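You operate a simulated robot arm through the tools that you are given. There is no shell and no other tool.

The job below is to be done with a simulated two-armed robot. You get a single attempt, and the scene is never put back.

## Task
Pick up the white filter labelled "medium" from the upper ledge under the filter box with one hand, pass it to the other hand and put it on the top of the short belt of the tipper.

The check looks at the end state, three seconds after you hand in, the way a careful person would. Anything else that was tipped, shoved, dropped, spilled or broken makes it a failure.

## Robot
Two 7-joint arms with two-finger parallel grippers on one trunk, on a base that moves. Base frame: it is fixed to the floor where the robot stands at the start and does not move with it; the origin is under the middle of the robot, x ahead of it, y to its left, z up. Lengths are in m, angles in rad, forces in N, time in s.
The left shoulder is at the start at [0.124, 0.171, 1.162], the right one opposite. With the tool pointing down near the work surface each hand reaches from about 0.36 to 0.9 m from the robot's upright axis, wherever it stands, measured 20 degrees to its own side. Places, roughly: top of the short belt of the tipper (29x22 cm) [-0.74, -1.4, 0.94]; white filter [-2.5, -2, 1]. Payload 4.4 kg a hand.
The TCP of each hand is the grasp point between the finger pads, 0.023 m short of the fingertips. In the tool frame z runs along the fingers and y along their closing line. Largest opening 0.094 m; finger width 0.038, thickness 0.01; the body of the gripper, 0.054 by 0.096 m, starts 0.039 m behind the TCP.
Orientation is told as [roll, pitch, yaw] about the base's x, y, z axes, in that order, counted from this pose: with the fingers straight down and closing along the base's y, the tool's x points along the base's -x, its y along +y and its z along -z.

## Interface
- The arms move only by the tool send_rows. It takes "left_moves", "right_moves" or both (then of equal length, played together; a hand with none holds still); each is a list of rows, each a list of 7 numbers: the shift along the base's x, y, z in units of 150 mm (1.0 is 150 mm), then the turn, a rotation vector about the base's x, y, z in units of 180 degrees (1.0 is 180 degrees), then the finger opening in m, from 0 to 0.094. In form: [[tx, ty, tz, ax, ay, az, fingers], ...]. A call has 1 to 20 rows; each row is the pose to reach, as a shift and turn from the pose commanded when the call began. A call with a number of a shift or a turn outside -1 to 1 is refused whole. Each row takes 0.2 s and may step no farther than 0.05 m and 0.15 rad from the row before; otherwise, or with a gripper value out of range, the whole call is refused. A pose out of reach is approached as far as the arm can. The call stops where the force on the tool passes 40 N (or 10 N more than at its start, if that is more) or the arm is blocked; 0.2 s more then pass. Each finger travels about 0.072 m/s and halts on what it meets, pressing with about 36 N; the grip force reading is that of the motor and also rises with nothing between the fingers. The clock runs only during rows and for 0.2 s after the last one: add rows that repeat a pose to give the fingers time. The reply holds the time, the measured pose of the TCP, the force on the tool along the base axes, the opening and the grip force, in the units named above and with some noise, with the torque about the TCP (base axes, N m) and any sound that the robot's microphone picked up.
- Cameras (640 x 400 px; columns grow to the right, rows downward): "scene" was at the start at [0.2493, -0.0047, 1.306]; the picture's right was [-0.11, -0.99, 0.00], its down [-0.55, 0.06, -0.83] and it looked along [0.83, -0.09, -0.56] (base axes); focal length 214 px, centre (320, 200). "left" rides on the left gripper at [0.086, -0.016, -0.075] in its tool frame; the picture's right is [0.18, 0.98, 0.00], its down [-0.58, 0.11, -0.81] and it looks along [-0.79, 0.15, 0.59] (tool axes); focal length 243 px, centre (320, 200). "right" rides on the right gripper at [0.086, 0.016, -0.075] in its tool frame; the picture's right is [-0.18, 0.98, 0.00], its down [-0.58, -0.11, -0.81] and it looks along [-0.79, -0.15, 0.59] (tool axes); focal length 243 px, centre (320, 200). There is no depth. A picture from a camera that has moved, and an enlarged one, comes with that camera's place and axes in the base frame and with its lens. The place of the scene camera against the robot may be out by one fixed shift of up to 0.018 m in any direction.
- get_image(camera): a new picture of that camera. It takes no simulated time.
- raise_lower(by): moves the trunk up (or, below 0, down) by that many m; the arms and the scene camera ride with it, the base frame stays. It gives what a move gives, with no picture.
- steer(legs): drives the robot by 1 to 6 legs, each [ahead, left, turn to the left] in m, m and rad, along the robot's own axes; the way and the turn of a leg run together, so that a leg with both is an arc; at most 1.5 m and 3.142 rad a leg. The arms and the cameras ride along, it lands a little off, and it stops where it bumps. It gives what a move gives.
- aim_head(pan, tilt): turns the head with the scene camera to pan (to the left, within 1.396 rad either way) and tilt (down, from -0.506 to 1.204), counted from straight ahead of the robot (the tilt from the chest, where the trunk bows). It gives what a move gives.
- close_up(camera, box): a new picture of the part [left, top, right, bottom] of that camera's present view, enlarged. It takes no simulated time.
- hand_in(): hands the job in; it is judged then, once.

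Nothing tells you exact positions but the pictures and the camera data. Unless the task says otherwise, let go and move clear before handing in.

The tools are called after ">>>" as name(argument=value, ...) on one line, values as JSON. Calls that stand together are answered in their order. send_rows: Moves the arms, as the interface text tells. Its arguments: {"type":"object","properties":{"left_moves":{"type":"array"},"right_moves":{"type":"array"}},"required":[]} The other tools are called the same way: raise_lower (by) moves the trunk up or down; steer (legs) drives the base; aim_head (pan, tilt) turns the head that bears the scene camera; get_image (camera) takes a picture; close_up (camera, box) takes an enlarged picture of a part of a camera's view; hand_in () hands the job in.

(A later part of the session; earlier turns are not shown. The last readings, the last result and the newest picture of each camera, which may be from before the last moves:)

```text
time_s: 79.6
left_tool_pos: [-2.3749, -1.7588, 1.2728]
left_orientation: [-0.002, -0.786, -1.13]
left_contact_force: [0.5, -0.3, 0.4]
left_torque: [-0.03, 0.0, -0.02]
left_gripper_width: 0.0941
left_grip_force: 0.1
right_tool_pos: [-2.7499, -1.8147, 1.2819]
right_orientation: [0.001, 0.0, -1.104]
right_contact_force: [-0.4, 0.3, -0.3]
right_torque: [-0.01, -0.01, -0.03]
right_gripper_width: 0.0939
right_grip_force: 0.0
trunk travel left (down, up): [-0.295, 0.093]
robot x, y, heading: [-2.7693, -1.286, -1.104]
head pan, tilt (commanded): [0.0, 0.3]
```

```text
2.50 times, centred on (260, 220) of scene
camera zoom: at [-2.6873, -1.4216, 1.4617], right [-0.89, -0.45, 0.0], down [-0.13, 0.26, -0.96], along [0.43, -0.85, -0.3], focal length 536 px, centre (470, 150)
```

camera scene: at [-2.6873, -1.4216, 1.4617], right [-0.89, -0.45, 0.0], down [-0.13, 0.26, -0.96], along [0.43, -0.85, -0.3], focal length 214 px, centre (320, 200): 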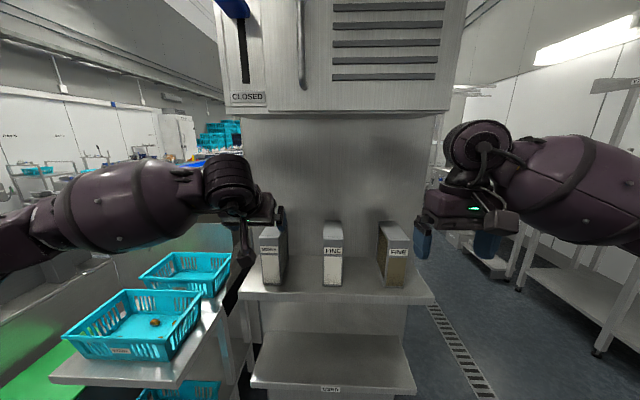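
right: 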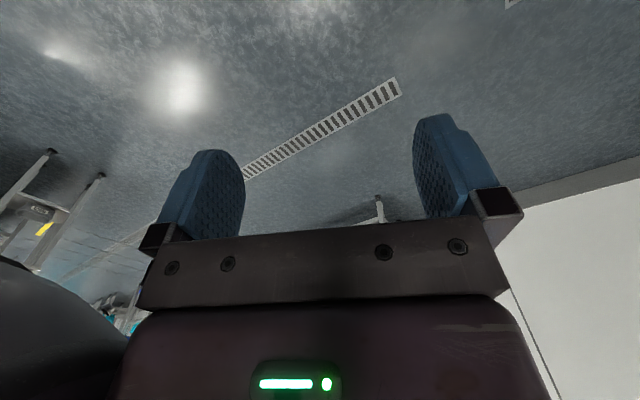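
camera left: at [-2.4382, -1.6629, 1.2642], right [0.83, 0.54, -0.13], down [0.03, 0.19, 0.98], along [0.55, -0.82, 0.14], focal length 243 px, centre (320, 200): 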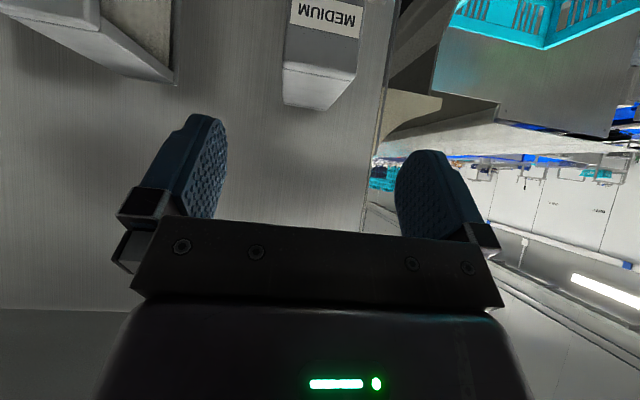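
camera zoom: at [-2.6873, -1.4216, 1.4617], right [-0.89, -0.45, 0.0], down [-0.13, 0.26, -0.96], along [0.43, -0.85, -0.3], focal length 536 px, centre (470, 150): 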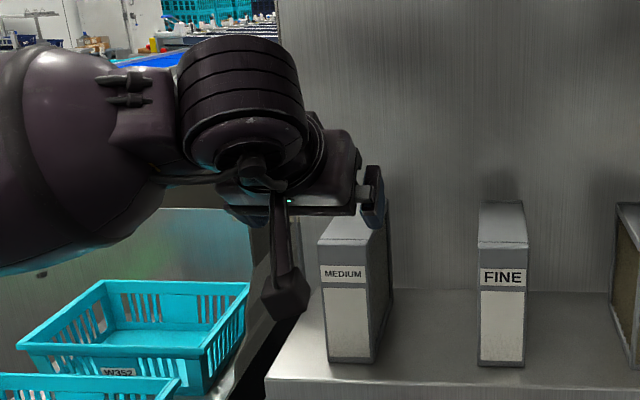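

The wrist camera shows the MEDIUM filter's top-front edge about 0.108 m ahead along the tool axis, centred between the fingers to within a couple of mm. I advance along the tool axis in two stages.

>>> send_rows(left_moves=[[0.038, -0.08, -0.0884, 0, 0, 0, 0.094], [0.0755, -0.16, -0.1768, 0, 0, 0, 0.094], [0.113, -0.24, -0.265, 0, 0, 0, 0.094], [0.151, -0.32, -0.3535, 0, 0, 0, 0.094]])

>>> get_image(camera="left")

>>> close_up(camera="scene", box=[180, 140, 340, 300])

```text
time_s: 80.6
left_tool_pos: [-2.353, -1.8059, 1.2211]
left_orientation: [-0.001, -0.786, -1.129]
left_contact_force: [-0.5, 0.6, 0.0]
left_torque: [-0.02, 0.01, -0.01]
left_gripper_width: 0.0941
left_grip_force: 0.0
right_tool_pos: [-2.751, -1.815, 1.2801]
right_orientation: [0.0, 0.0, -1.106]
right_contact_force: [-1.1, 0.4, -0.1]
right_torque: [0.01, -0.01, -0.01]
right_gripper_width: 0.0941
right_grip_force: 0.0
trunk travel left (down, up): [-0.295, 0.093]
robot x, y, heading: [-2.7631, -1.2795, -1.108]
head pan, tilt (commanded): [0.0, 0.3]
```

```text
taken
camera left: at [-2.4156, -1.71, 1.2128], right [0.83, 0.54, -0.13], down [0.03, 0.19, 0.98], along [0.55, -0.82, 0.14], focal length 243 px, centre (320, 200)
```

left: 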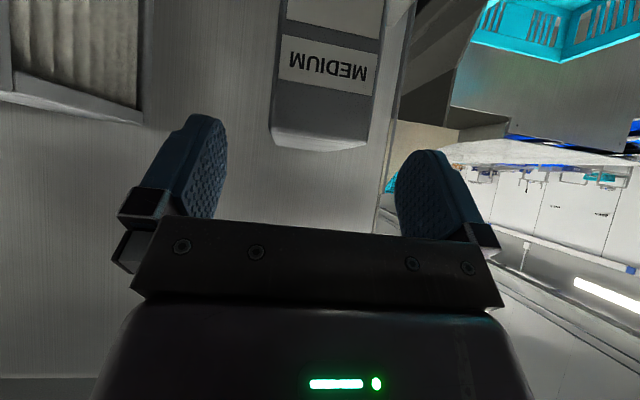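

```text
2.50 times, centred on (260, 220) of scene
camera zoom: at [-2.6866, -1.4213, 1.4617], right [-0.89, -0.45, 0.0], down [-0.13, 0.26, -0.96], along [0.43, -0.85, -0.3], focal length 536 px, centre (470, 150)
```

zoom: 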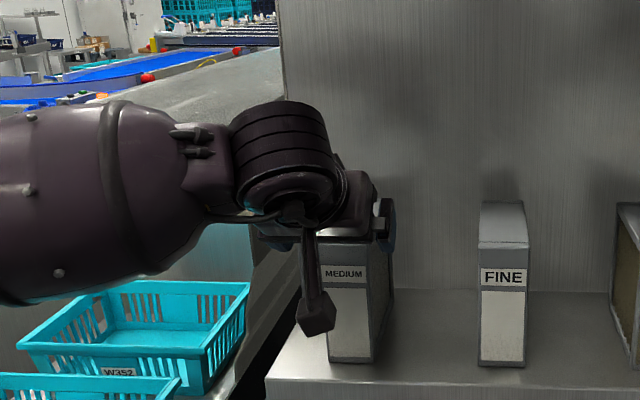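

>>> close_up(camera="left", box=[200, 60, 440, 210])

```text
2.67 times, centred on (320, 135) of left
camera zoom: at [-2.4156, -1.71, 1.2128], right [0.83, 0.54, -0.13], down [0.03, 0.19, 0.98], along [0.55, -0.82, 0.14], focal length 647 px, centre (320, 373)
```

zoom: 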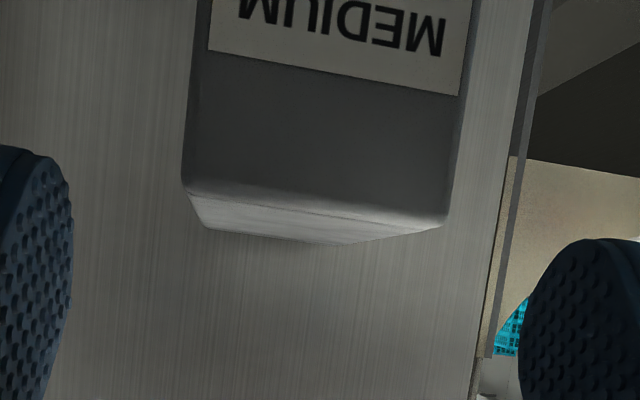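

The filter is still centred, with its top edge about 0.03 m ahead of the TCP. I advance another 0.055 m and then close the fingers.

>>> send_rows(left_moves=[[0.037, -0.078, -0.0864, 0, 0, 0, 0.094], [0.0737, -0.1563, -0.1729, 0, 0, 0, 0.094], [0.1106, -0.2345, -0.2593, 0, 0, 0, 0.094], [0.1106, -0.2345, -0.2593, 0, 0, 0, 0.094]])

>>> get_image(camera="left")

>>> close_up(camera="scene", box=[180, 140, 340, 300])

```text
time_s: 81.6
left_tool_pos: [-2.3355, -1.84, 1.184]
left_orientation: [-0.001, -0.785, -1.129]
left_contact_force: [-0.1, 0.9, 0.1]
left_torque: [-0.01, 0.03, 0.0]
left_gripper_width: 0.0939
left_grip_force: 0.0
right_tool_pos: [-2.7502, -1.8143, 1.2815]
right_orientation: [0.001, -0.002, -1.106]
right_contact_force: [0.5, -0.5, -0.4]
right_torque: [0.0, 0.01, -0.01]
right_gripper_width: 0.0941
right_grip_force: 0.1
trunk travel left (down, up): [-0.295, 0.093]
robot x, y, heading: [-2.7662, -1.2817, -1.106]
head pan, tilt (commanded): [0.0, 0.3]
```

```text
taken
camera left: at [-2.3991, -1.7449, 1.1747], right [0.83, 0.54, -0.13], down [0.03, 0.19, 0.98], along [0.55, -0.82, 0.14], focal length 243 px, centre (320, 200)
```

left: 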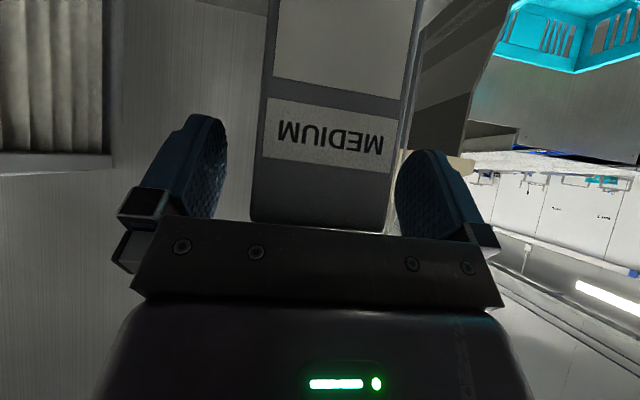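

```text
2.50 times, centred on (260, 220) of scene
camera zoom: at [-2.6869, -1.4207, 1.4618], right [-0.89, -0.45, 0.0], down [-0.13, 0.26, -0.96], along [0.43, -0.85, -0.3], focal length 536 px, centre (470, 150)
```

zoom: 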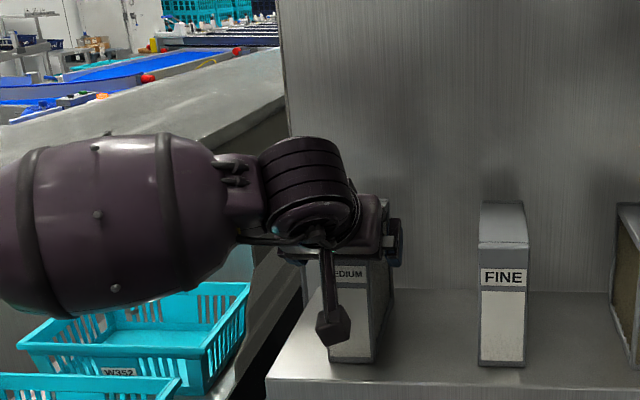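

The filter's corner is well between the pads, about 0.027 m past the TCP, with no contact force. I close the left fingers.

>>> send_rows(left_moves=[[0, 0, 0, 0, 0, 0, 0.06], [0, 0, 0, 0, 0, 0, 0.04], [0, 0, 0, 0, 0, 0, 0.02], [0, 0, 0, 0, 0, 0, 0.0], [0, 0, 0, 0, 0, 0, 0.0], [0, 0, 0, 0, 0, 0, 0.0]])

>>> get_image(camera="left")

```text
time_s: 83.0
left_tool_pos: [-2.3357, -1.8405, 1.1836]
left_orientation: [-0.002, -0.785, -1.128]
left_contact_force: [-0.8, 0.0, 0.4]
left_torque: [-0.13, 0.06, -0.04]
left_gripper_width: 0.0538
left_grip_force: 36.3
right_tool_pos: [-2.7501, -1.814, 1.2816]
right_orientation: [0.0, 0.0, -1.105]
right_contact_force: [0.1, 0.4, 0.1]
right_torque: [0.01, 0.02, -0.02]
right_gripper_width: 0.0941
right_grip_force: 0.0
trunk travel left (down, up): [-0.295, 0.093]
robot x, y, heading: [-2.7665, -1.2816, -1.105]
head pan, tilt (commanded): [0.0, 0.3]
```

```text
taken
camera left: at [-2.399, -1.7451, 1.1747], right [0.83, 0.54, -0.13], down [0.03, 0.19, 0.98], along [0.55, -0.82, 0.14], focal length 243 px, centre (320, 200)
```

left: 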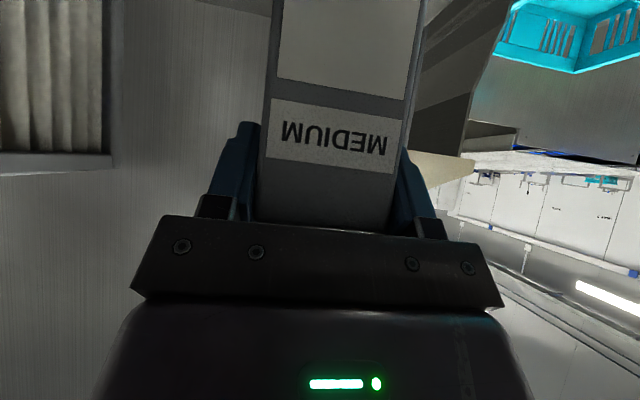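

The grip is firm: opening 0.0538 m at 36 N. I lift the filter 4 cm.

>>> send_rows(left_moves=[[0, 0, 0.067, 0, 0, 0, 0.0], [0, 0, 0.133, 0, 0, 0, 0.0], [0, 0, 0.2, 0, 0, 0, 0.0], [0, 0, 0.267, 0, 0, 0, 0.0], [0, 0, 0.267, 0, 0, 0, 0.0]])

>>> get_image(camera="left")

>>> get_image(camera="scene")

```text
time_s: 84.2
left_tool_pos: [-2.3356, -1.8423, 1.2248]
left_orientation: [0.0, -0.785, -1.129]
left_contact_force: [-0.8, 0.4, -2.6]
left_torque: [0.08, 0.05, -0.02]
left_gripper_width: 0.0539
left_grip_force: 35.4
right_tool_pos: [-2.7503, -1.8146, 1.2814]
right_orientation: [0.001, -0.001, -1.103]
right_contact_force: [-0.6, -1.1, 0.0]
right_torque: [0.0, 0.02, 0.02]
right_gripper_width: 0.0942
right_grip_force: 0.0
trunk travel left (down, up): [-0.295, 0.093]
robot x, y, heading: [-2.7668, -1.2841, -1.109]
head pan, tilt (commanded): [0.0, 0.3]
```

```text
taken
camera left: at [-2.3992, -1.7459, 1.2147], right [0.83, 0.54, -0.13], down [0.03, 0.19, 0.98], along [0.55, -0.82, 0.14], focal length 243 px, centre (320, 200)
```

left: 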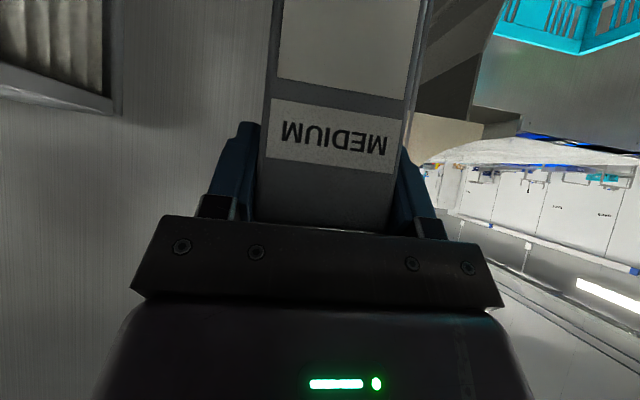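

```text
taken
camera scene: at [-2.6866, -1.4214, 1.4616], right [-0.89, -0.45, 0.0], down [-0.13, 0.26, -0.96], along [0.43, -0.85, -0.3], focal length 214 px, centre (320, 200)
```

scene: 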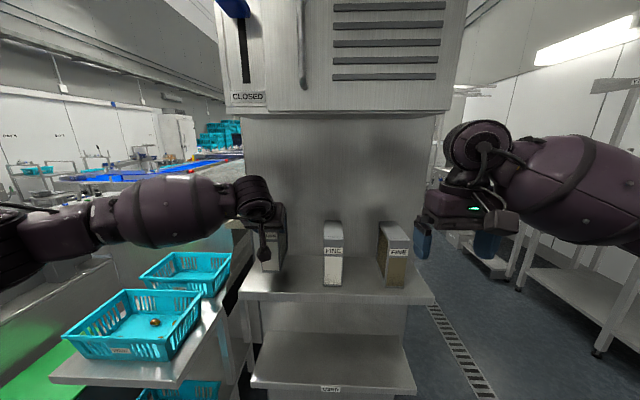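

The filter is off the ledge and held steadily (about 0.25 kg). I back the robot straight off from the ledge by 0.3 m.

>>> steer(legs=[[-0.3, 0, 0]])

>>> get_image(camera="scene")

>>> get_image(camera="left")

```text
time_s: 86.3
left_tool_pos: [-2.4764, -1.5645, 1.2252]
left_orientation: [-0.002, -0.785, -1.13]
left_contact_force: [0.4, 0.7, -1.4]
left_torque: [0.1, 0.01, -0.01]
left_gripper_width: 0.0539
left_grip_force: 36.5
right_tool_pos: [-2.8912, -1.5364, 1.2814]
right_orientation: [0.002, 0.0, -1.108]
right_contact_force: [0.8, 0.0, -0.8]
right_torque: [0.0, 0.0, 0.01]
right_gripper_width: 0.094
right_grip_force: 0.1
trunk travel left (down, up): [-0.295, 0.093]
robot x, y, heading: [-2.9083, -1.002, -1.11]
head pan, tilt (commanded): [0.0, 0.3]
```

```text
taken
camera scene: at [-2.8269, -1.1425, 1.4617], right [-0.89, -0.45, 0.0], down [-0.13, 0.26, -0.96], along [0.43, -0.85, -0.3], focal length 214 px, centre (320, 200)
```

scene: 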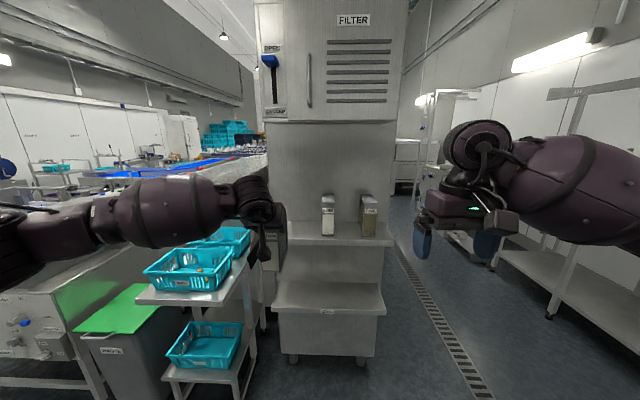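

```text
taken
camera left: at [-2.5404, -1.4681, 1.2148], right [0.83, 0.53, -0.13], down [0.03, 0.19, 0.98], along [0.55, -0.82, 0.14], focal length 243 px, centre (320, 200)
```

left: 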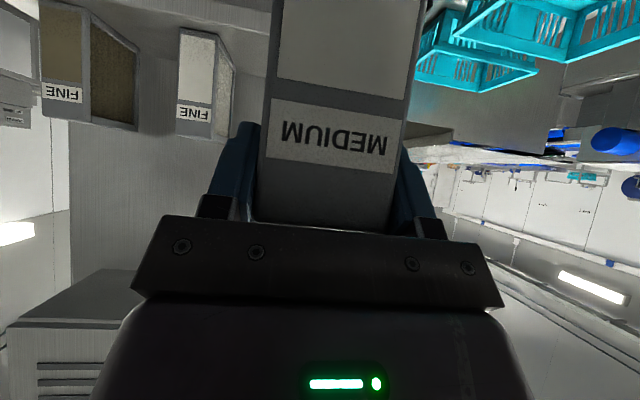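

Clear of the ledge with the other two filters undisturbed. Now I bring the left hand to the front middle and yaw it so it points to the right, with the filter plane lying across in front of the robot for the handover.

>>> send_rows(left_moves=[[-0.081, 0.063, -0.014, 0, 0, -0.0411, 0.0], [-0.162, 0.125, -0.028, 0, 0, -0.0822, 0.0], [-0.243, 0.188, -0.042, 0, 0, -0.1232, 0.0], [-0.324, 0.251, -0.056, 0, 0, -0.1643, 0.0], [-0.405, 0.313, -0.07, 0, 0, -0.2054, 0.0], [-0.4855, 0.376, -0.083, 0, 0, -0.2465, 0.0], [-0.566, 0.439, -0.097, 0, 0, -0.2876, 0.0], [-0.647, 0.501, -0.111, 0, 0, -0.3287, 0.0], [-0.728, 0.564, -0.125, 0, 0, -0.3697, 0.0], [-0.809, 0.627, -0.139, 0, 0, -0.4108, 0.0], [-0.89, 0.689, -0.153, 0, 0, -0.4519, 0.0], [-0.971, 0.752, -0.167, 0, 0, -0.493, 0.0], [-0.971, 0.752, -0.167, 0, 0, -0.493, 0.0]])

>>> get_image(camera="scene")

>>> get_image(camera="right")

```text
time_s: 89.1
left_tool_pos: [-2.6197, -1.5058, 1.2022]
left_orientation: [0.048, -0.857, -2.286]
left_contact_force: [0.1, -0.5, -1.1]
left_torque: [0.07, -0.06, 0.0]
left_gripper_width: 0.0537
left_grip_force: 36.1
left hand out of reach, approached as far as the arm can: row 9, 10, 11, 12, 13
right_tool_pos: [-2.8915, -1.5357, 1.2803]
right_orientation: [-0.001, 0.0, -1.108]
right_contact_force: [-0.8, -0.6, 0.5]
right_torque: [0.01, -0.06, 0.03]
right_gripper_width: 0.0944
right_grip_force: 0.1
trunk travel left (down, up): [-0.295, 0.093]
robot x, y, heading: [-2.9049, -1.0035, -1.109]
head pan, tilt (commanded): [0.0, 0.3]
```

```text
taken
camera scene: at [-2.8271, -1.1437, 1.4616], right [-0.89, -0.45, 0.0], down [-0.13, 0.27, -0.96], along [0.43, -0.85, -0.3], focal length 214 px, centre (320, 200)
```

scene: 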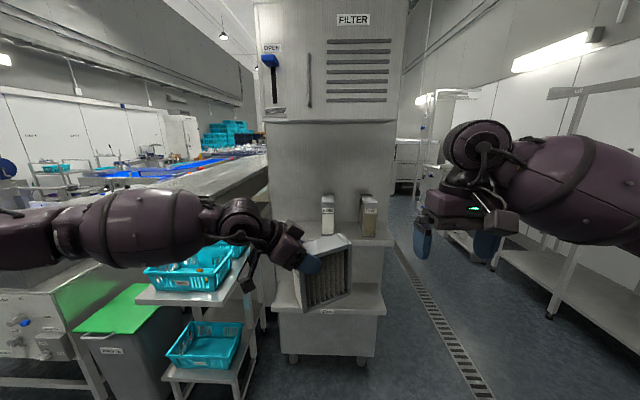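

```text
taken
camera right: at [-2.916, -1.4524, 1.3545], right [0.96, 0.27, 0.0], down [0.16, -0.57, 0.81], along [0.22, -0.77, -0.59], focal length 243 px, centre (320, 200)
```

right: 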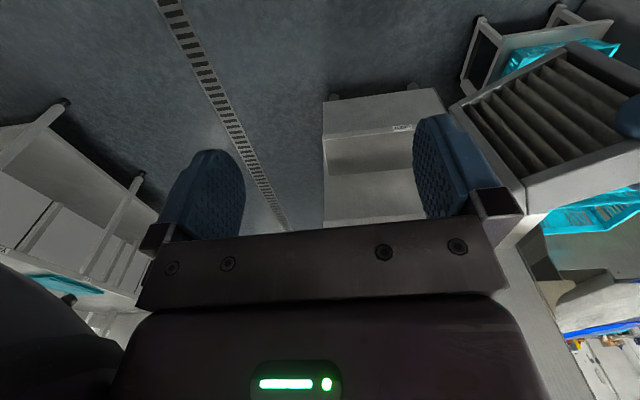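

The left wrist reached its turning limit, so a lateral handover won't work. Instead I'll hold the filter with the left hand pointing forward-right (about 30°) and later level, and let the right hand take the raised corner from above. First I turn the left hand back.

>>> send_rows(left_moves=[[0.007, -0.0615, 0.017, 0, 0, 0.0416, 0.0], [0.015, -0.123, 0.033, 0, 0, 0.0833, 0.0], [0.022, -0.1845, 0.05, 0, 0, 0.1249, 0.0], [0.0295, -0.246, 0.067, 0, 0, 0.1665, 0.0], [0.037, -0.3075, 0.083, 0, 0, 0.2081, 0.0], [0.044, -0.369, 0.1, 0, 0, 0.2498, 0.0], [0.052, -0.4305, 0.117, 0, 0, 0.2914, 0.0], [0.059, -0.492, 0.133, 0, 0, 0.333, 0.0], [0.059, -0.492, 0.133, 0, 0, 0.333, 0.0]])

>>> get_image(camera="scene")

```text
time_s: 91.1
left_tool_pos: [-2.6103, -1.5784, 1.2216]
left_orientation: [0.05, -0.856, -1.239]
left_contact_force: [0.4, 0.6, -3.2]
left_torque: [0.1, 0.02, -0.01]
left_gripper_width: 0.0535
left_grip_force: 36.4
right_tool_pos: [-2.8909, -1.5348, 1.2808]
right_orientation: [-0.001, 0.0, -1.109]
right_contact_force: [0.3, -0.1, 0.0]
right_torque: [0.0, -0.01, 0.0]
right_gripper_width: 0.0939
right_grip_force: 0.1
trunk travel left (down, up): [-0.295, 0.093]
robot x, y, heading: [-2.9063, -1.0009, -1.111]
head pan, tilt (commanded): [0.0, 0.3]
```

```text
taken
camera scene: at [-2.8261, -1.1428, 1.4617], right [-0.89, -0.45, 0.0], down [-0.13, 0.26, -0.96], along [0.43, -0.85, -0.3], focal length 214 px, centre (320, 200)
```

scene: 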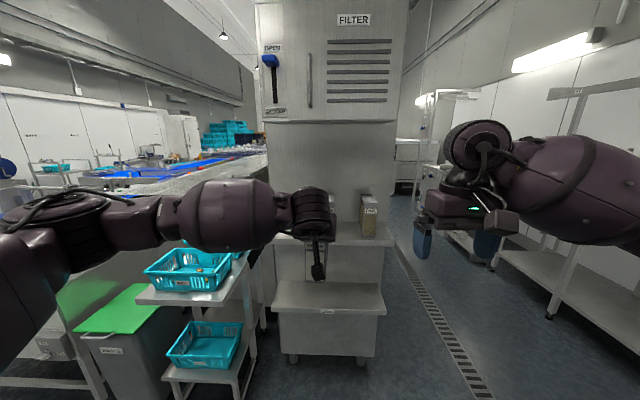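

The hand is back in reach, pointing nearly forward. I'll trim its roll and yaw it to about 30° right, then pitch it up to level so the far top corner rises for the right hand.

>>> send_rows(left_moves=[[0.0135, 0.059, 0, -0.0009, 0.0025, -0.0343, 0.0], [0.027, 0.118, 0, -0.0017, 0.005, -0.0685, 0.0], [0.0405, 0.177, 0, -0.0026, 0.0074, -0.1028, 0.0], [0.054, 0.236, 0, -0.0034, 0.0099, -0.137, 0.0], [0.054, 0.236, 0, -0.0034, 0.0099, -0.137, 0.0]])

```text
time_s: 92.3
left_tool_pos: [-2.604, -1.5428, 1.2208]
left_orientation: [0.002, -0.861, -1.637]
left_contact_force: [0.3, 0.1, -1.3]
left_torque: [0.1, -0.02, 0.0]
left_gripper_width: 0.0539
left_grip_force: 35.9
right_tool_pos: [-2.8911, -1.5362, 1.2809]
right_orientation: [0.001, -0.001, -1.107]
right_contact_force: [0.3, 0.0, -0.3]
right_torque: [0.02, 0.03, -0.03]
right_gripper_width: 0.0941
right_grip_force: 0.1
trunk travel left (down, up): [-0.295, 0.093]
robot x, y, heading: [-2.909, -1.0048, -1.108]
head pan, tilt (commanded): [0.0, 0.3]
```

>>> send_rows(left_moves=[[0, 0, 0, -0.0401, 0.0027, 0, 0.0], [0, 0, 0, -0.0802, 0.0053, 0, 0.0], [0, 0, 0, -0.1203, 0.008, 0, 0.0], [0, 0, 0, -0.1605, 0.0106, 0, 0.0], [0, 0, 0, -0.2006, 0.0133, 0, 0.0], [0, 0, 0, -0.2407, 0.0159, 0, 0.0], [0, 0, 0, -0.2808, 0.0186, 0, 0.0], [0, 0, 0, -0.2808, 0.0186, 0, 0.0]])

>>> get_image(camera="scene")

>>> get_image(camera="right")

```text
time_s: 94.1
left_tool_pos: [-2.6025, -1.5432, 1.222]
left_orientation: [-0.003, -1.303, -1.631]
left_contact_force: [0.1, -0.2, -1.6]
left_torque: [0.13, 0.02, -0.01]
left_gripper_width: 0.0537
left_grip_force: 36.2
left hand out of reach, approached as far as the arm can: row 4, 5, 6, 7, 8
right_tool_pos: [-2.8916, -1.537, 1.2799]
right_orientation: [-0.002, 0.0, -1.108]
right_contact_force: [-0.2, 0.2, 0.7]
right_torque: [-0.03, 0.03, -0.05]
right_gripper_width: 0.094
right_grip_force: 0.2
trunk travel left (down, up): [-0.295, 0.093]
robot x, y, heading: [-2.9064, -1.0055, -1.108]
head pan, tilt (commanded): [0.0, 0.3]
```

```text
taken
camera scene: at [-2.8265, -1.1432, 1.4617], right [-0.89, -0.45, 0.0], down [-0.13, 0.26, -0.96], along [0.43, -0.85, -0.3], focal length 214 px, centre (320, 200)
```

scene: 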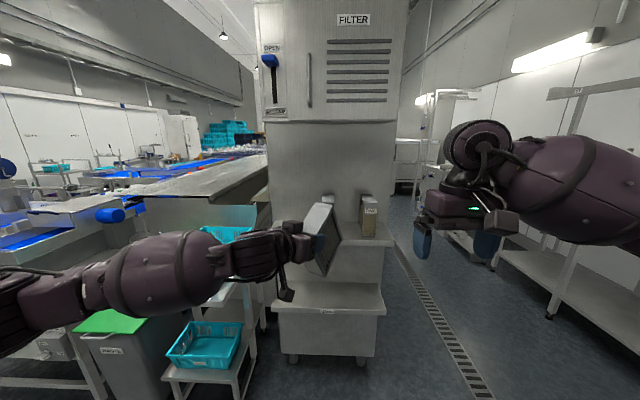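

```text
taken
camera right: at [-2.9156, -1.452, 1.3547], right [0.96, 0.27, 0.0], down [0.16, -0.57, 0.81], along [0.22, -0.78, -0.59], focal length 243 px, centre (320, 200)
```

right: 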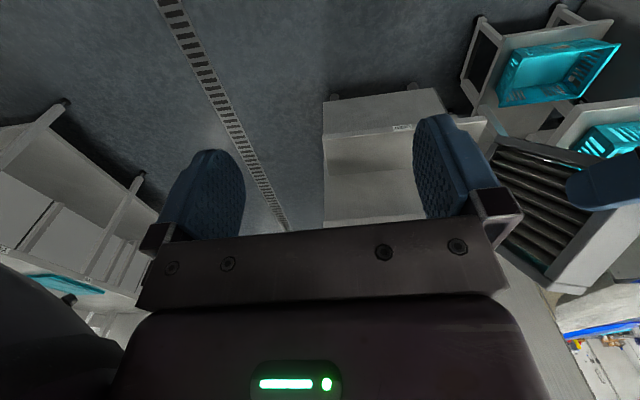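

The left hand levels out at about 75°; raising and extending it should free the wrist. I move it forward and up 8 cm and pitch further.

>>> send_rows(left_moves=[[0.06, -0.119, 0.133, 0, 0, 0, 0.0], [0.119, -0.2385, 0.267, 0, 0, 0, 0.0], [0.1785, -0.358, 0.4, 0, 0, 0, 0.0], [0.238, -0.477, 0.533, 0, 0, 0, 0.0], [0.238, -0.477, 0.533, -0.035, 0.0021, 0, 0.0], [0.238, -0.477, 0.533, -0.07, 0.0042, 0, 0.0], [0.238, -0.477, 0.533, -0.105, 0.0063, 0, 0.0], [0.238, -0.477, 0.533, -0.1398, 0.0084, 0, 0.0], [0.238, -0.477, 0.533, -0.1398, 0.0084, 0, 0.0]])

>>> get_image(camera="scene")

```text
time_s: 96.1
left_tool_pos: [-2.5645, -1.6139, 1.301]
left_orientation: [-3.137, -1.399, 1.506]
left_contact_force: [0.0, 0.6, -1.0]
left_torque: [0.14, -0.02, -0.03]
left_gripper_width: 0.0538
left_grip_force: 35.7
right_tool_pos: [-2.8889, -1.5362, 1.2815]
right_orientation: [0.001, 0.0, -1.106]
right_contact_force: [0.2, 0.3, 0.2]
right_torque: [-0.01, 0.03, 0.0]
right_gripper_width: 0.094
right_grip_force: 0.1
trunk travel left (down, up): [-0.295, 0.093]
robot x, y, heading: [-2.9075, -1.0019, -1.112]
head pan, tilt (commanded): [0.0, 0.3]
```

```text
taken
camera scene: at [-2.8248, -1.1425, 1.4617], right [-0.89, -0.45, 0.0], down [-0.13, 0.26, -0.96], along [0.43, -0.85, -0.3], focal length 214 px, centre (320, 200)
```

scene: 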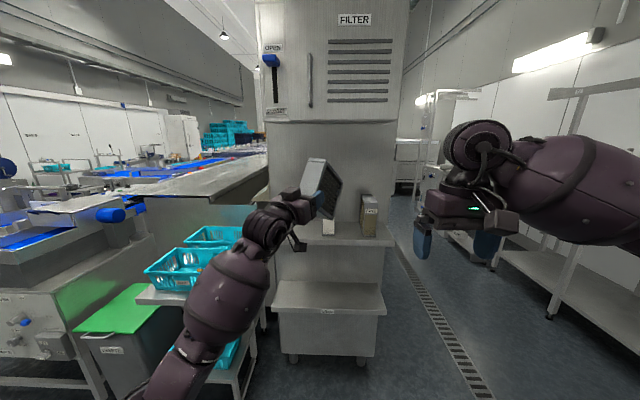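

The elbow dropped and the left hand now points about 10° above level, with the filter's corner up. I'll bring the hand lower and closer so the right hand can reach above it comfortably.

>>> send_rows(left_moves=[[-0.0358, 0.0716, -0.1466, 0, 0, 0, 0.0], [-0.0716, 0.1432, -0.2932, 0, 0, 0, 0.0], [-0.1074, 0.2148, -0.4398, 0, 0, 0, 0.0], [-0.1432, 0.2864, -0.5864, 0, 0, 0, 0.0], [-0.179, 0.358, -0.733, 0, 0, 0, 0.0], [-0.179, 0.358, -0.733, 0, 0, 0, 0.0]])

>>> get_image(camera="scene")

>>> get_image(camera="right")

```text
time_s: 97.5
left_tool_pos: [-2.5707, -1.5602, 1.1953]
left_orientation: [-3.127, -1.399, 1.472]
left_contact_force: [-0.1, -0.1, -2.0]
left_torque: [0.1, -0.03, 0.02]
left_gripper_width: 0.0536
left_grip_force: 36.0
left hand out of reach, approached as far as the arm can: row 2, 3, 4, 5, 6
right_tool_pos: [-2.8915, -1.5363, 1.2812]
right_orientation: [-0.001, 0.0, -1.109]
right_contact_force: [1.3, 0.0, -0.3]
right_torque: [0.01, 0.0, -0.03]
right_gripper_width: 0.0939
right_grip_force: 0.1
trunk travel left (down, up): [-0.295, 0.093]
robot x, y, heading: [-2.9077, -1.0054, -1.113]
head pan, tilt (commanded): [0.0, 0.3]
```

```text
taken
camera scene: at [-2.8268, -1.1435, 1.4617], right [-0.89, -0.45, 0.0], down [-0.13, 0.26, -0.96], along [0.43, -0.85, -0.3], focal length 214 px, centre (320, 200)
```

scene: 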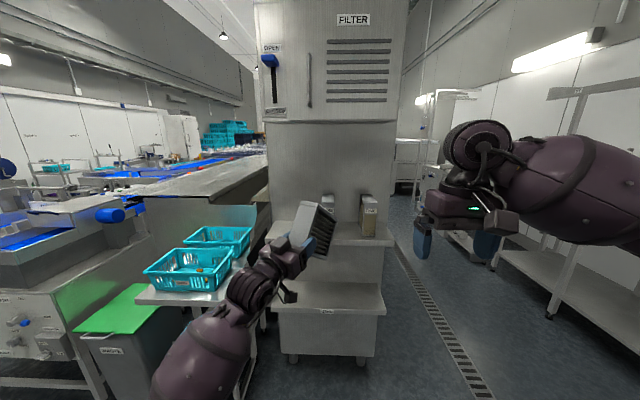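

```text
taken
camera right: at [-2.9158, -1.4523, 1.3546], right [0.96, 0.27, 0.0], down [0.16, -0.57, 0.81], along [0.22, -0.78, -0.59], focal length 243 px, centre (320, 200)
```

right: 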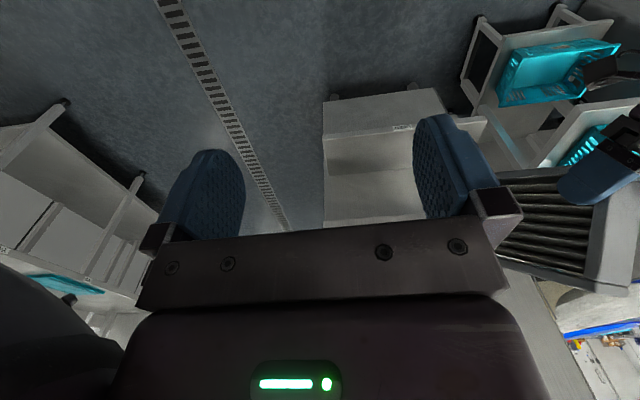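

The left hand is at (−2.571, −1.560, 1.195), pointing about 32° right of ahead and 10° up; the filter's upper corner should be near z≈1.29. I bring the right hand up and across above that corner, turning it to match the filter's plane.

>>> send_rows(right_moves=[[0.0, 0.0, 0.24, 0, 0, -0.0119, 0.094], [0.1, -0.02, 0.48, 0, 0, -0.0239, 0.094], [0.3, -0.06, 0.733, 0, 0, -0.0358, 0.094], [0.5, -0.11, 0.733, 0, 0, -0.0478, 0.094], [0.7, -0.163, 0.733, 0, 0, -0.0597, 0.094], [0.7, -0.163, 0.733, 0, 0, -0.0597, 0.094]])

>>> send_rows(right_moves=[[0.175, -0.041, 0, 0, 0, -0.0149, 0.094], [0.35, -0.082, 0, 0, 0, -0.0298, 0.094], [0.525, -0.122, 0, 0, 0, -0.0447, 0.094], [0.7, -0.163, 0, 0, 0, -0.0597, 0.094], [0.7, -0.163, 0, 0, 0, -0.0597, 0.094]])

>>> get_image(camera="right")

>>> get_image(camera="scene")

```text
time_s: 98.9
left_tool_pos: [-2.5719, -1.5607, 1.1959]
left_orientation: [-3.128, -1.4, 1.477]
left_contact_force: [-0.6, 0.2, -2.1]
left_torque: [0.15, 0.01, 0.01]
left_gripper_width: 0.0536
left_grip_force: 36.1
right_tool_pos: [-2.7856, -1.5613, 1.3915]
right_orientation: [-0.001, 0.001, -1.296]
right_contact_force: [-0.1, -0.7, -0.7]
right_torque: [0.01, 0.01, -0.01]
right_gripper_width: 0.0937
right_grip_force: 0.1
trunk travel left (down, up): [-0.295, 0.093]
robot x, y, heading: [-2.9073, -1.0031, -1.109]
head pan, tilt (commanded): [0.0, 0.3]
```

```text
time_s: 100.1
left_tool_pos: [-2.5719, -1.5606, 1.1947]
left_orientation: [-3.128, -1.4, 1.475]
left_contact_force: [0.1, 0.4, -2.0]
left_torque: [0.15, -0.02, 0.01]
left_gripper_width: 0.0537
left_grip_force: 36.0
right_tool_pos: [-2.6813, -1.5875, 1.3914]
right_orientation: [0.0, 0.0, -1.485]
right_contact_force: [-0.1, -0.2, 0.0]
right_torque: [0.0, -0.02, -0.04]
right_gripper_width: 0.0941
right_grip_force: 0.0
trunk travel left (down, up): [-0.295, 0.093]
robot x, y, heading: [-2.9081, -1.0039, -1.108]
head pan, tilt (commanded): [0.0, 0.3]
```

```text
taken
camera right: at [-2.673, -1.4994, 1.4658], right [1.0, -0.1, 0.0], down [-0.06, -0.59, 0.81], along [-0.08, -0.8, -0.59], focal length 243 px, centre (320, 200)
```

right: 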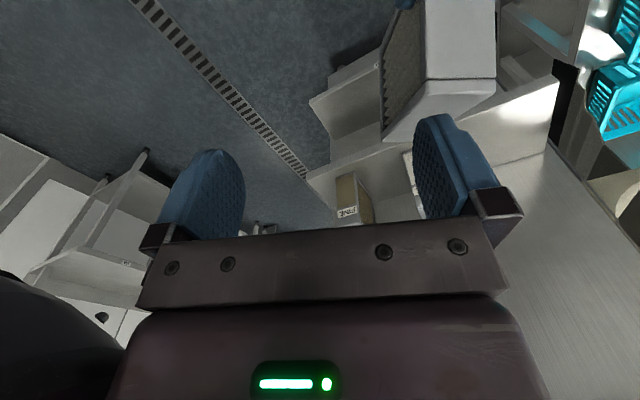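

```text
taken
camera scene: at [-2.8273, -1.1433, 1.4617], right [-0.89, -0.45, 0.0], down [-0.13, 0.26, -0.96], along [0.43, -0.85, -0.3], focal length 214 px, centre (320, 200)
```

scene: 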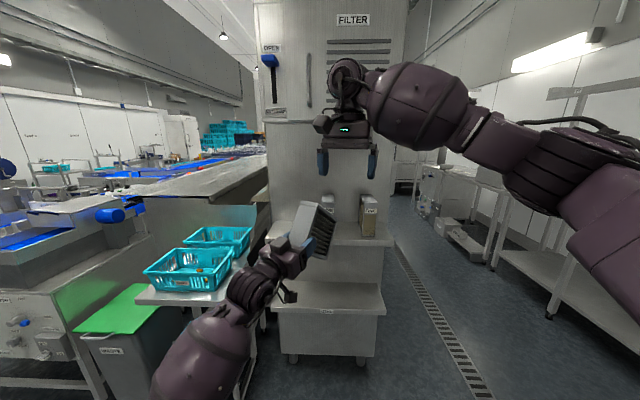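

The right hand is in place beside the filter. One more lateral step puts it above the raised corner.

>>> send_rows(right_moves=[[0.175, -0.039, 0, 0, 0, -0.0145, 0.094], [0.35, -0.078, 0, 0, 0, -0.029, 0.094], [0.525, -0.118, 0, 0, 0, -0.0435, 0.094], [0.695, -0.157, 0, 0, 0, -0.058, 0.094], [0.695, -0.157, 0, 0, 0, -0.058, 0.094]])

>>> get_image(camera="right")

>>> get_image(camera="scene")

>>> close_up(camera="scene", box=[240, 120, 400, 280])

>>> get_image(camera="left")

```text
time_s: 101.3
left_tool_pos: [-2.5723, -1.562, 1.1957]
left_orientation: [-3.129, -1.402, 1.477]
left_contact_force: [-0.5, -0.3, -1.1]
left_torque: [0.13, -0.03, 0.02]
left_gripper_width: 0.0537
left_grip_force: 36.1
right_tool_pos: [-2.5794, -1.6094, 1.3912]
right_orientation: [0.0, -0.002, -1.666]
right_contact_force: [-0.1, 0.6, 0.7]
right_torque: [0.01, -0.01, -0.01]
right_gripper_width: 0.094
right_grip_force: 0.0
trunk travel left (down, up): [-0.295, 0.093]
robot x, y, heading: [-2.9061, -1.0022, -1.108]
head pan, tilt (commanded): [0.0, 0.3]
```

```text
taken
camera right: at [-2.5552, -1.5254, 1.4655], right [0.96, -0.28, 0.0], down [-0.16, -0.57, 0.81], along [-0.22, -0.77, -0.59], focal length 243 px, centre (320, 200)
```

right: 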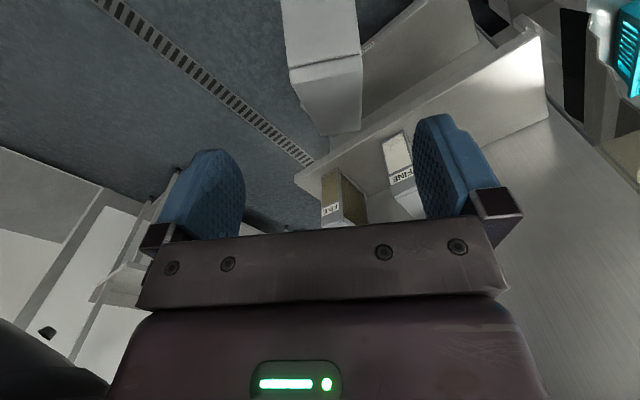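

```text
taken
camera scene: at [-2.8276, -1.1438, 1.4617], right [-0.89, -0.45, 0.0], down [-0.13, 0.27, -0.96], along [0.43, -0.85, -0.3], focal length 214 px, centre (320, 200)
```

scene: 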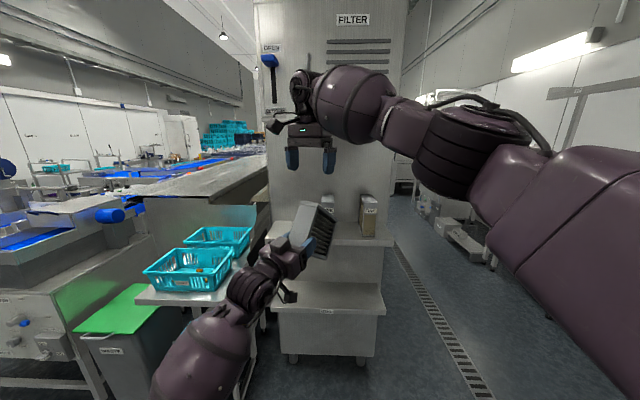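

```text
2.50 times, centred on (320, 200) of scene
camera zoom: at [-2.8276, -1.1438, 1.4617], right [-0.89, -0.45, 0.0], down [-0.13, 0.27, -0.96], along [0.43, -0.85, -0.3], focal length 536 px, centre (320, 200)
```

zoom: 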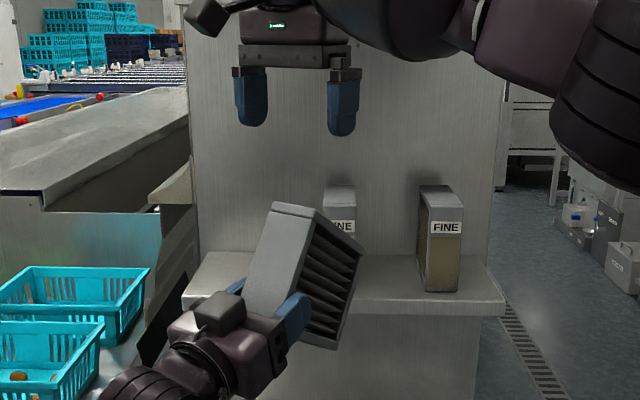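

```text
taken
camera left: at [-2.5833, -1.5015, 1.0979], right [0.98, -0.11, -0.18], down [0.18, 0.88, 0.44], along [0.11, -0.46, 0.88], focal length 243 px, centre (320, 200)
```

left: 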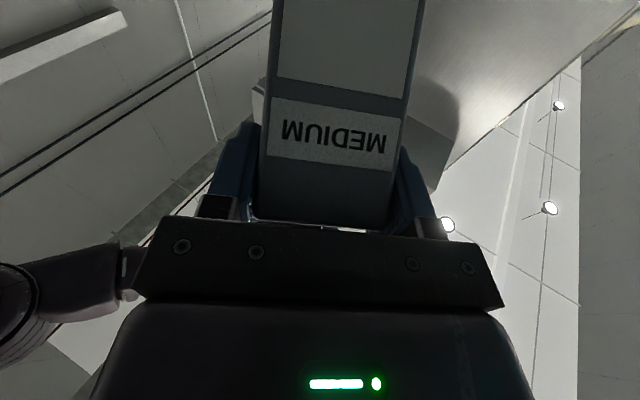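

>>> close_up(camera="right", box=[240, 0, 440, 125])

```text
3.20 times, centred on (340, 62) of right
camera zoom: at [-2.5552, -1.5254, 1.4655], right [0.96, -0.28, 0.0], down [-0.16, -0.57, 0.81], along [-0.22, -0.77, -0.59], focal length 776 px, centre (256, 640)
```

zoom: 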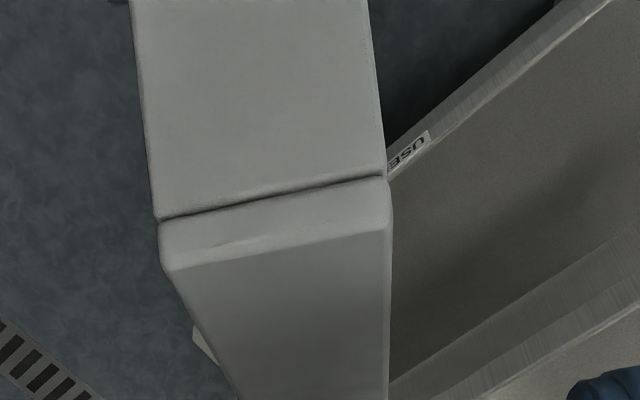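

The right wrist camera shows the raised corner about 0.107 m below the right TCP, off by only 3 mm sideways. I descend 8 cm with that correction and check again.

>>> send_rows(right_moves=[[0.017, -0.029, -0.133, 0, 0, 0, 0.094], [0.017, -0.029, -0.267, 0, 0, 0, 0.094], [0.017, -0.029, -0.4, 0, 0, 0, 0.094], [0.017, -0.029, -0.533, 0, 0, 0, 0.094], [0.017, -0.029, -0.533, 0, 0, 0, 0.094]])

>>> get_image(camera="right")

>>> close_up(camera="right", box=[220, 80, 420, 205])

>>> close_up(camera="scene", box=[240, 120, 400, 280])

```text
time_s: 102.5
left_tool_pos: [-2.5709, -1.5611, 1.1948]
left_orientation: [-3.124, -1.399, 1.473]
left_contact_force: [0.6, 0.2, -1.9]
left_torque: [0.14, 0.02, 0.0]
left_gripper_width: 0.0538
left_grip_force: 35.9
right_tool_pos: [-2.5732, -1.6157, 1.3113]
right_orientation: [0.0, -0.001, -1.665]
right_contact_force: [-0.1, -0.3, -0.2]
right_torque: [-0.05, -0.01, 0.03]
right_gripper_width: 0.0939
right_grip_force: 0.0
trunk travel left (down, up): [-0.295, 0.093]
robot x, y, heading: [-2.9058, -1.0036, -1.11]
head pan, tilt (commanded): [0.0, 0.3]
```

```text
taken
camera right: at [-2.5502, -1.5305, 1.384], right [0.96, -0.28, 0.0], down [-0.16, -0.57, 0.81], along [-0.22, -0.77, -0.59], focal length 243 px, centre (320, 200)
```

right: 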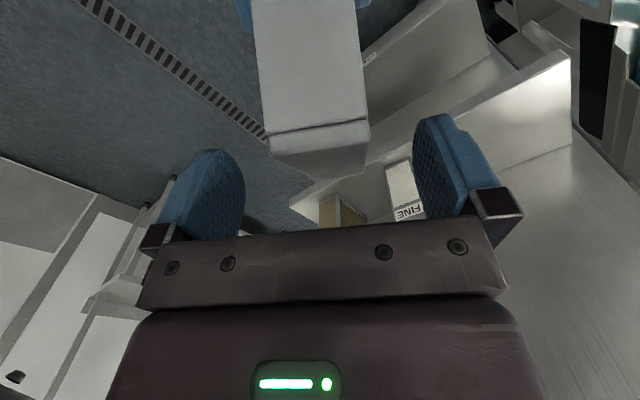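

```text
3.20 times, centred on (320, 142) of right
camera zoom: at [-2.5502, -1.5305, 1.384], right [0.96, -0.28, 0.0], down [-0.16, -0.57, 0.81], along [-0.22, -0.77, -0.59], focal length 776 px, centre (320, 384)
```

zoom: 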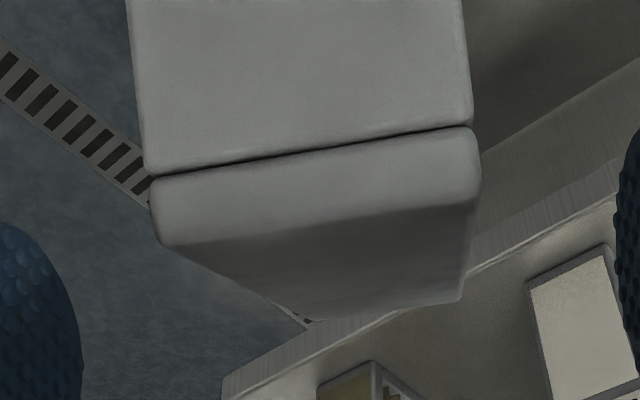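

```text
2.50 times, centred on (320, 200) of scene
camera zoom: at [-2.8265, -1.1429, 1.4618], right [-0.89, -0.45, 0.0], down [-0.13, 0.26, -0.96], along [0.43, -0.85, -0.3], focal length 536 px, centre (320, 200)
```

zoom: 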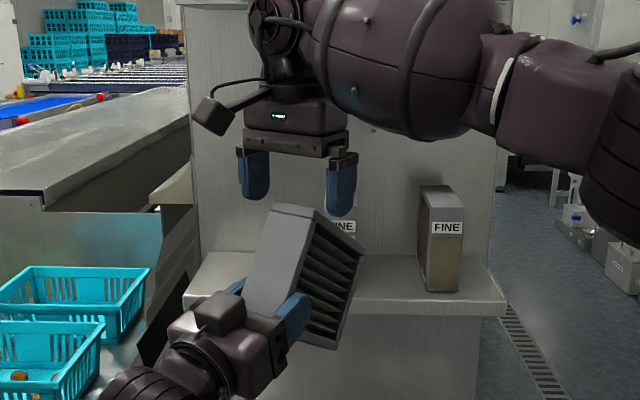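

Now centred within 1 mm, corner 0.023 m below the TCP. I descend the last 4.8 cm so the corner is between the right pads.

>>> send_rows(right_moves=[[0, 0, -0.081, 0, 0, 0, 0.094], [0, 0, -0.162, 0, 0, 0, 0.094], [0, 0, -0.243, 0, 0, 0, 0.094], [0, 0, -0.324, 0, 0, 0, 0.094], [0, 0, -0.324, 0, 0, 0, 0.094]])

>>> get_image(camera="right")

>>> close_up(camera="scene", box=[240, 120, 400, 280])

>>> get_image(camera="left")

```text
time_s: 103.7
left_tool_pos: [-2.5717, -1.5595, 1.196]
left_orientation: [-3.127, -1.399, 1.472]
left_contact_force: [-0.6, 0.2, -1.4]
left_torque: [0.13, 0.01, -0.02]
left_gripper_width: 0.0538
left_grip_force: 36.4
right_tool_pos: [-2.5749, -1.613, 1.2627]
right_orientation: [0.0, 0.0, -1.666]
right_contact_force: [-0.7, 0.4, 0.2]
right_torque: [0.02, 0.0, -0.02]
right_gripper_width: 0.094
right_grip_force: 0.1
trunk travel left (down, up): [-0.295, 0.093]
robot x, y, heading: [-2.9086, -1.003, -1.109]
head pan, tilt (commanded): [0.0, 0.3]
```

```text
taken
camera right: at [-2.5501, -1.5293, 1.3367], right [0.96, -0.28, 0.0], down [-0.16, -0.57, 0.81], along [-0.22, -0.77, -0.59], focal length 243 px, centre (320, 200)
```

right: 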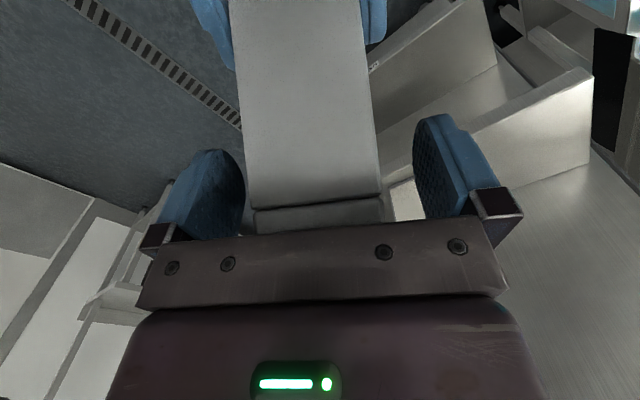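

```text
2.50 times, centred on (320, 200) of scene
camera zoom: at [-2.8266, -1.143, 1.4617], right [-0.89, -0.45, 0.0], down [-0.13, 0.26, -0.96], along [0.43, -0.85, -0.3], focal length 536 px, centre (320, 200)
```

zoom: 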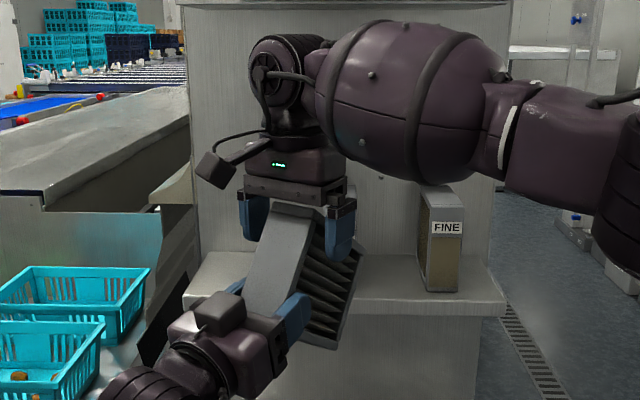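

```text
taken
camera left: at [-2.5824, -1.5009, 1.098], right [0.98, -0.11, -0.18], down [0.18, 0.88, 0.44], along [0.11, -0.46, 0.88], focal length 243 px, centre (320, 200)
```

left: 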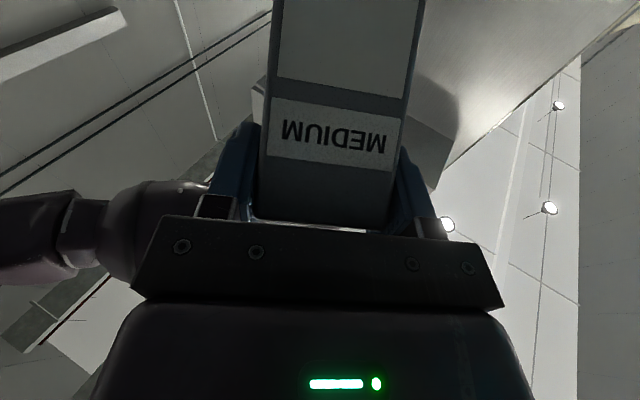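

The corner is neatly between the right pads with no contact. I close the right fingers while the left keeps holding.

>>> send_rows(right_moves=[[0, 0, 0, 0, 0, 0, 0.07], [0, 0, 0, 0, 0, 0, 0.055], [0, 0, 0, 0, 0, 0, 0.03], [0, 0, 0, 0, 0, 0, 0.0], [0, 0, 0, 0, 0, 0, 0.0], [0, 0, 0, 0, 0, 0, 0.0]])

>>> get_image(camera="right")

```text
time_s: 105.1
left_tool_pos: [-2.5703, -1.5609, 1.197]
left_orientation: [-3.125, -1.398, 1.474]
left_contact_force: [7.1, -1.2, -1.7]
left_torque: [0.07, 0.17, -0.89]
left_gripper_width: 0.054
left_grip_force: 36.4
right_tool_pos: [-2.5748, -1.6133, 1.2626]
right_orientation: [-0.001, -0.001, -1.663]
right_contact_force: [-7.2, 1.6, 0.2]
right_torque: [0.12, 0.37, 1.33]
right_gripper_width: 0.0538
right_grip_force: 35.7
trunk travel left (down, up): [-0.295, 0.093]
robot x, y, heading: [-2.9055, -1.0096, -1.108]
head pan, tilt (commanded): [0.0, 0.3]
```

```text
taken
camera right: at [-2.5502, -1.5294, 1.3367], right [0.96, -0.28, 0.0], down [-0.16, -0.57, 0.81], along [-0.22, -0.77, -0.59], focal length 243 px, centre (320, 200)
```

right: 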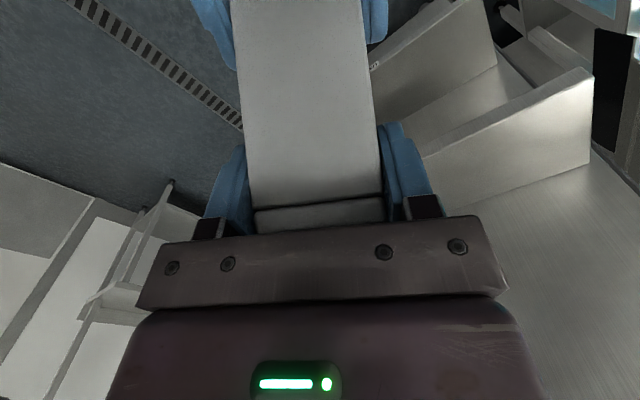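

Both hands hold the filter now. I open the left fingers in place and check the right hand keeps it.

>>> send_rows(left_moves=[[0, 0, 0, 0, 0, 0, 0.06], [0, 0, 0, 0, 0, 0, 0.075], [0, 0, 0, 0, 0, 0, 0.09], [0, 0, 0, 0, 0, 0, 0.094], [0, 0, 0, 0, 0, 0, 0.094]])

>>> get_image(camera="left")

>>> close_up(camera="scene", box=[240, 120, 400, 280])

```text
time_s: 106.3
left_tool_pos: [-2.5703, -1.5607, 1.1962]
left_orientation: [-3.126, -1.4, 1.472]
left_contact_force: [0.0, 0.1, 0.0]
left_torque: [-0.05, -0.01, 0.02]
left_gripper_width: 0.0939
left_grip_force: 0.1
right_tool_pos: [-2.5741, -1.6139, 1.2625]
right_orientation: [0.001, 0.001, -1.665]
right_contact_force: [-0.5, 0.3, -0.2]
right_torque: [0.02, -0.01, 0.03]
right_gripper_width: 0.0539
right_grip_force: 35.6
trunk travel left (down, up): [-0.295, 0.093]
robot x, y, heading: [-2.9045, -1.0029, -1.11]
head pan, tilt (commanded): [0.0, 0.3]
```

```text
taken
camera left: at [-2.5824, -1.5011, 1.0979], right [0.98, -0.11, -0.18], down [0.18, 0.88, 0.44], along [0.11, -0.46, 0.88], focal length 243 px, centre (320, 200)
```

left: 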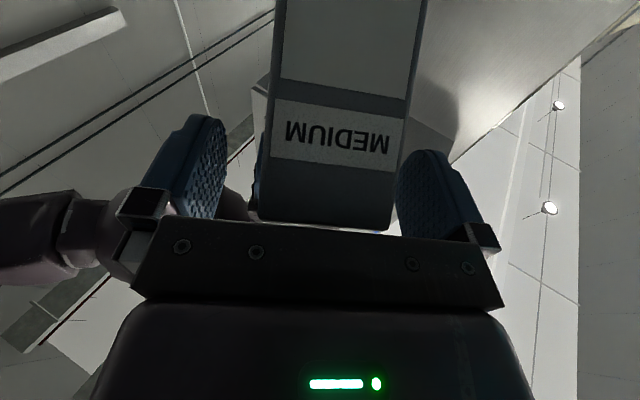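

```text
2.50 times, centred on (320, 200) of scene
camera zoom: at [-2.8266, -1.1432, 1.4617], right [-0.89, -0.45, 0.0], down [-0.13, 0.26, -0.96], along [0.43, -0.85, -0.3], focal length 536 px, centre (320, 200)
```

zoom: 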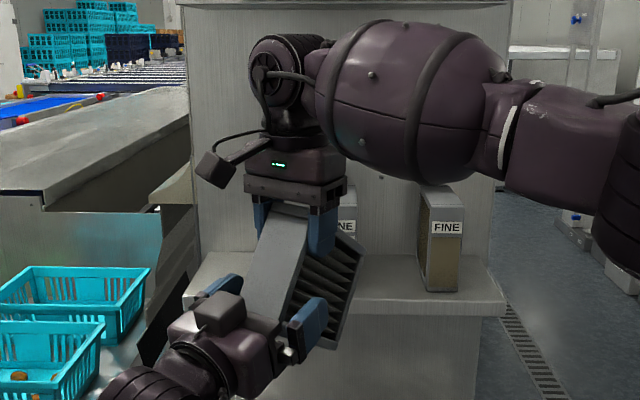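

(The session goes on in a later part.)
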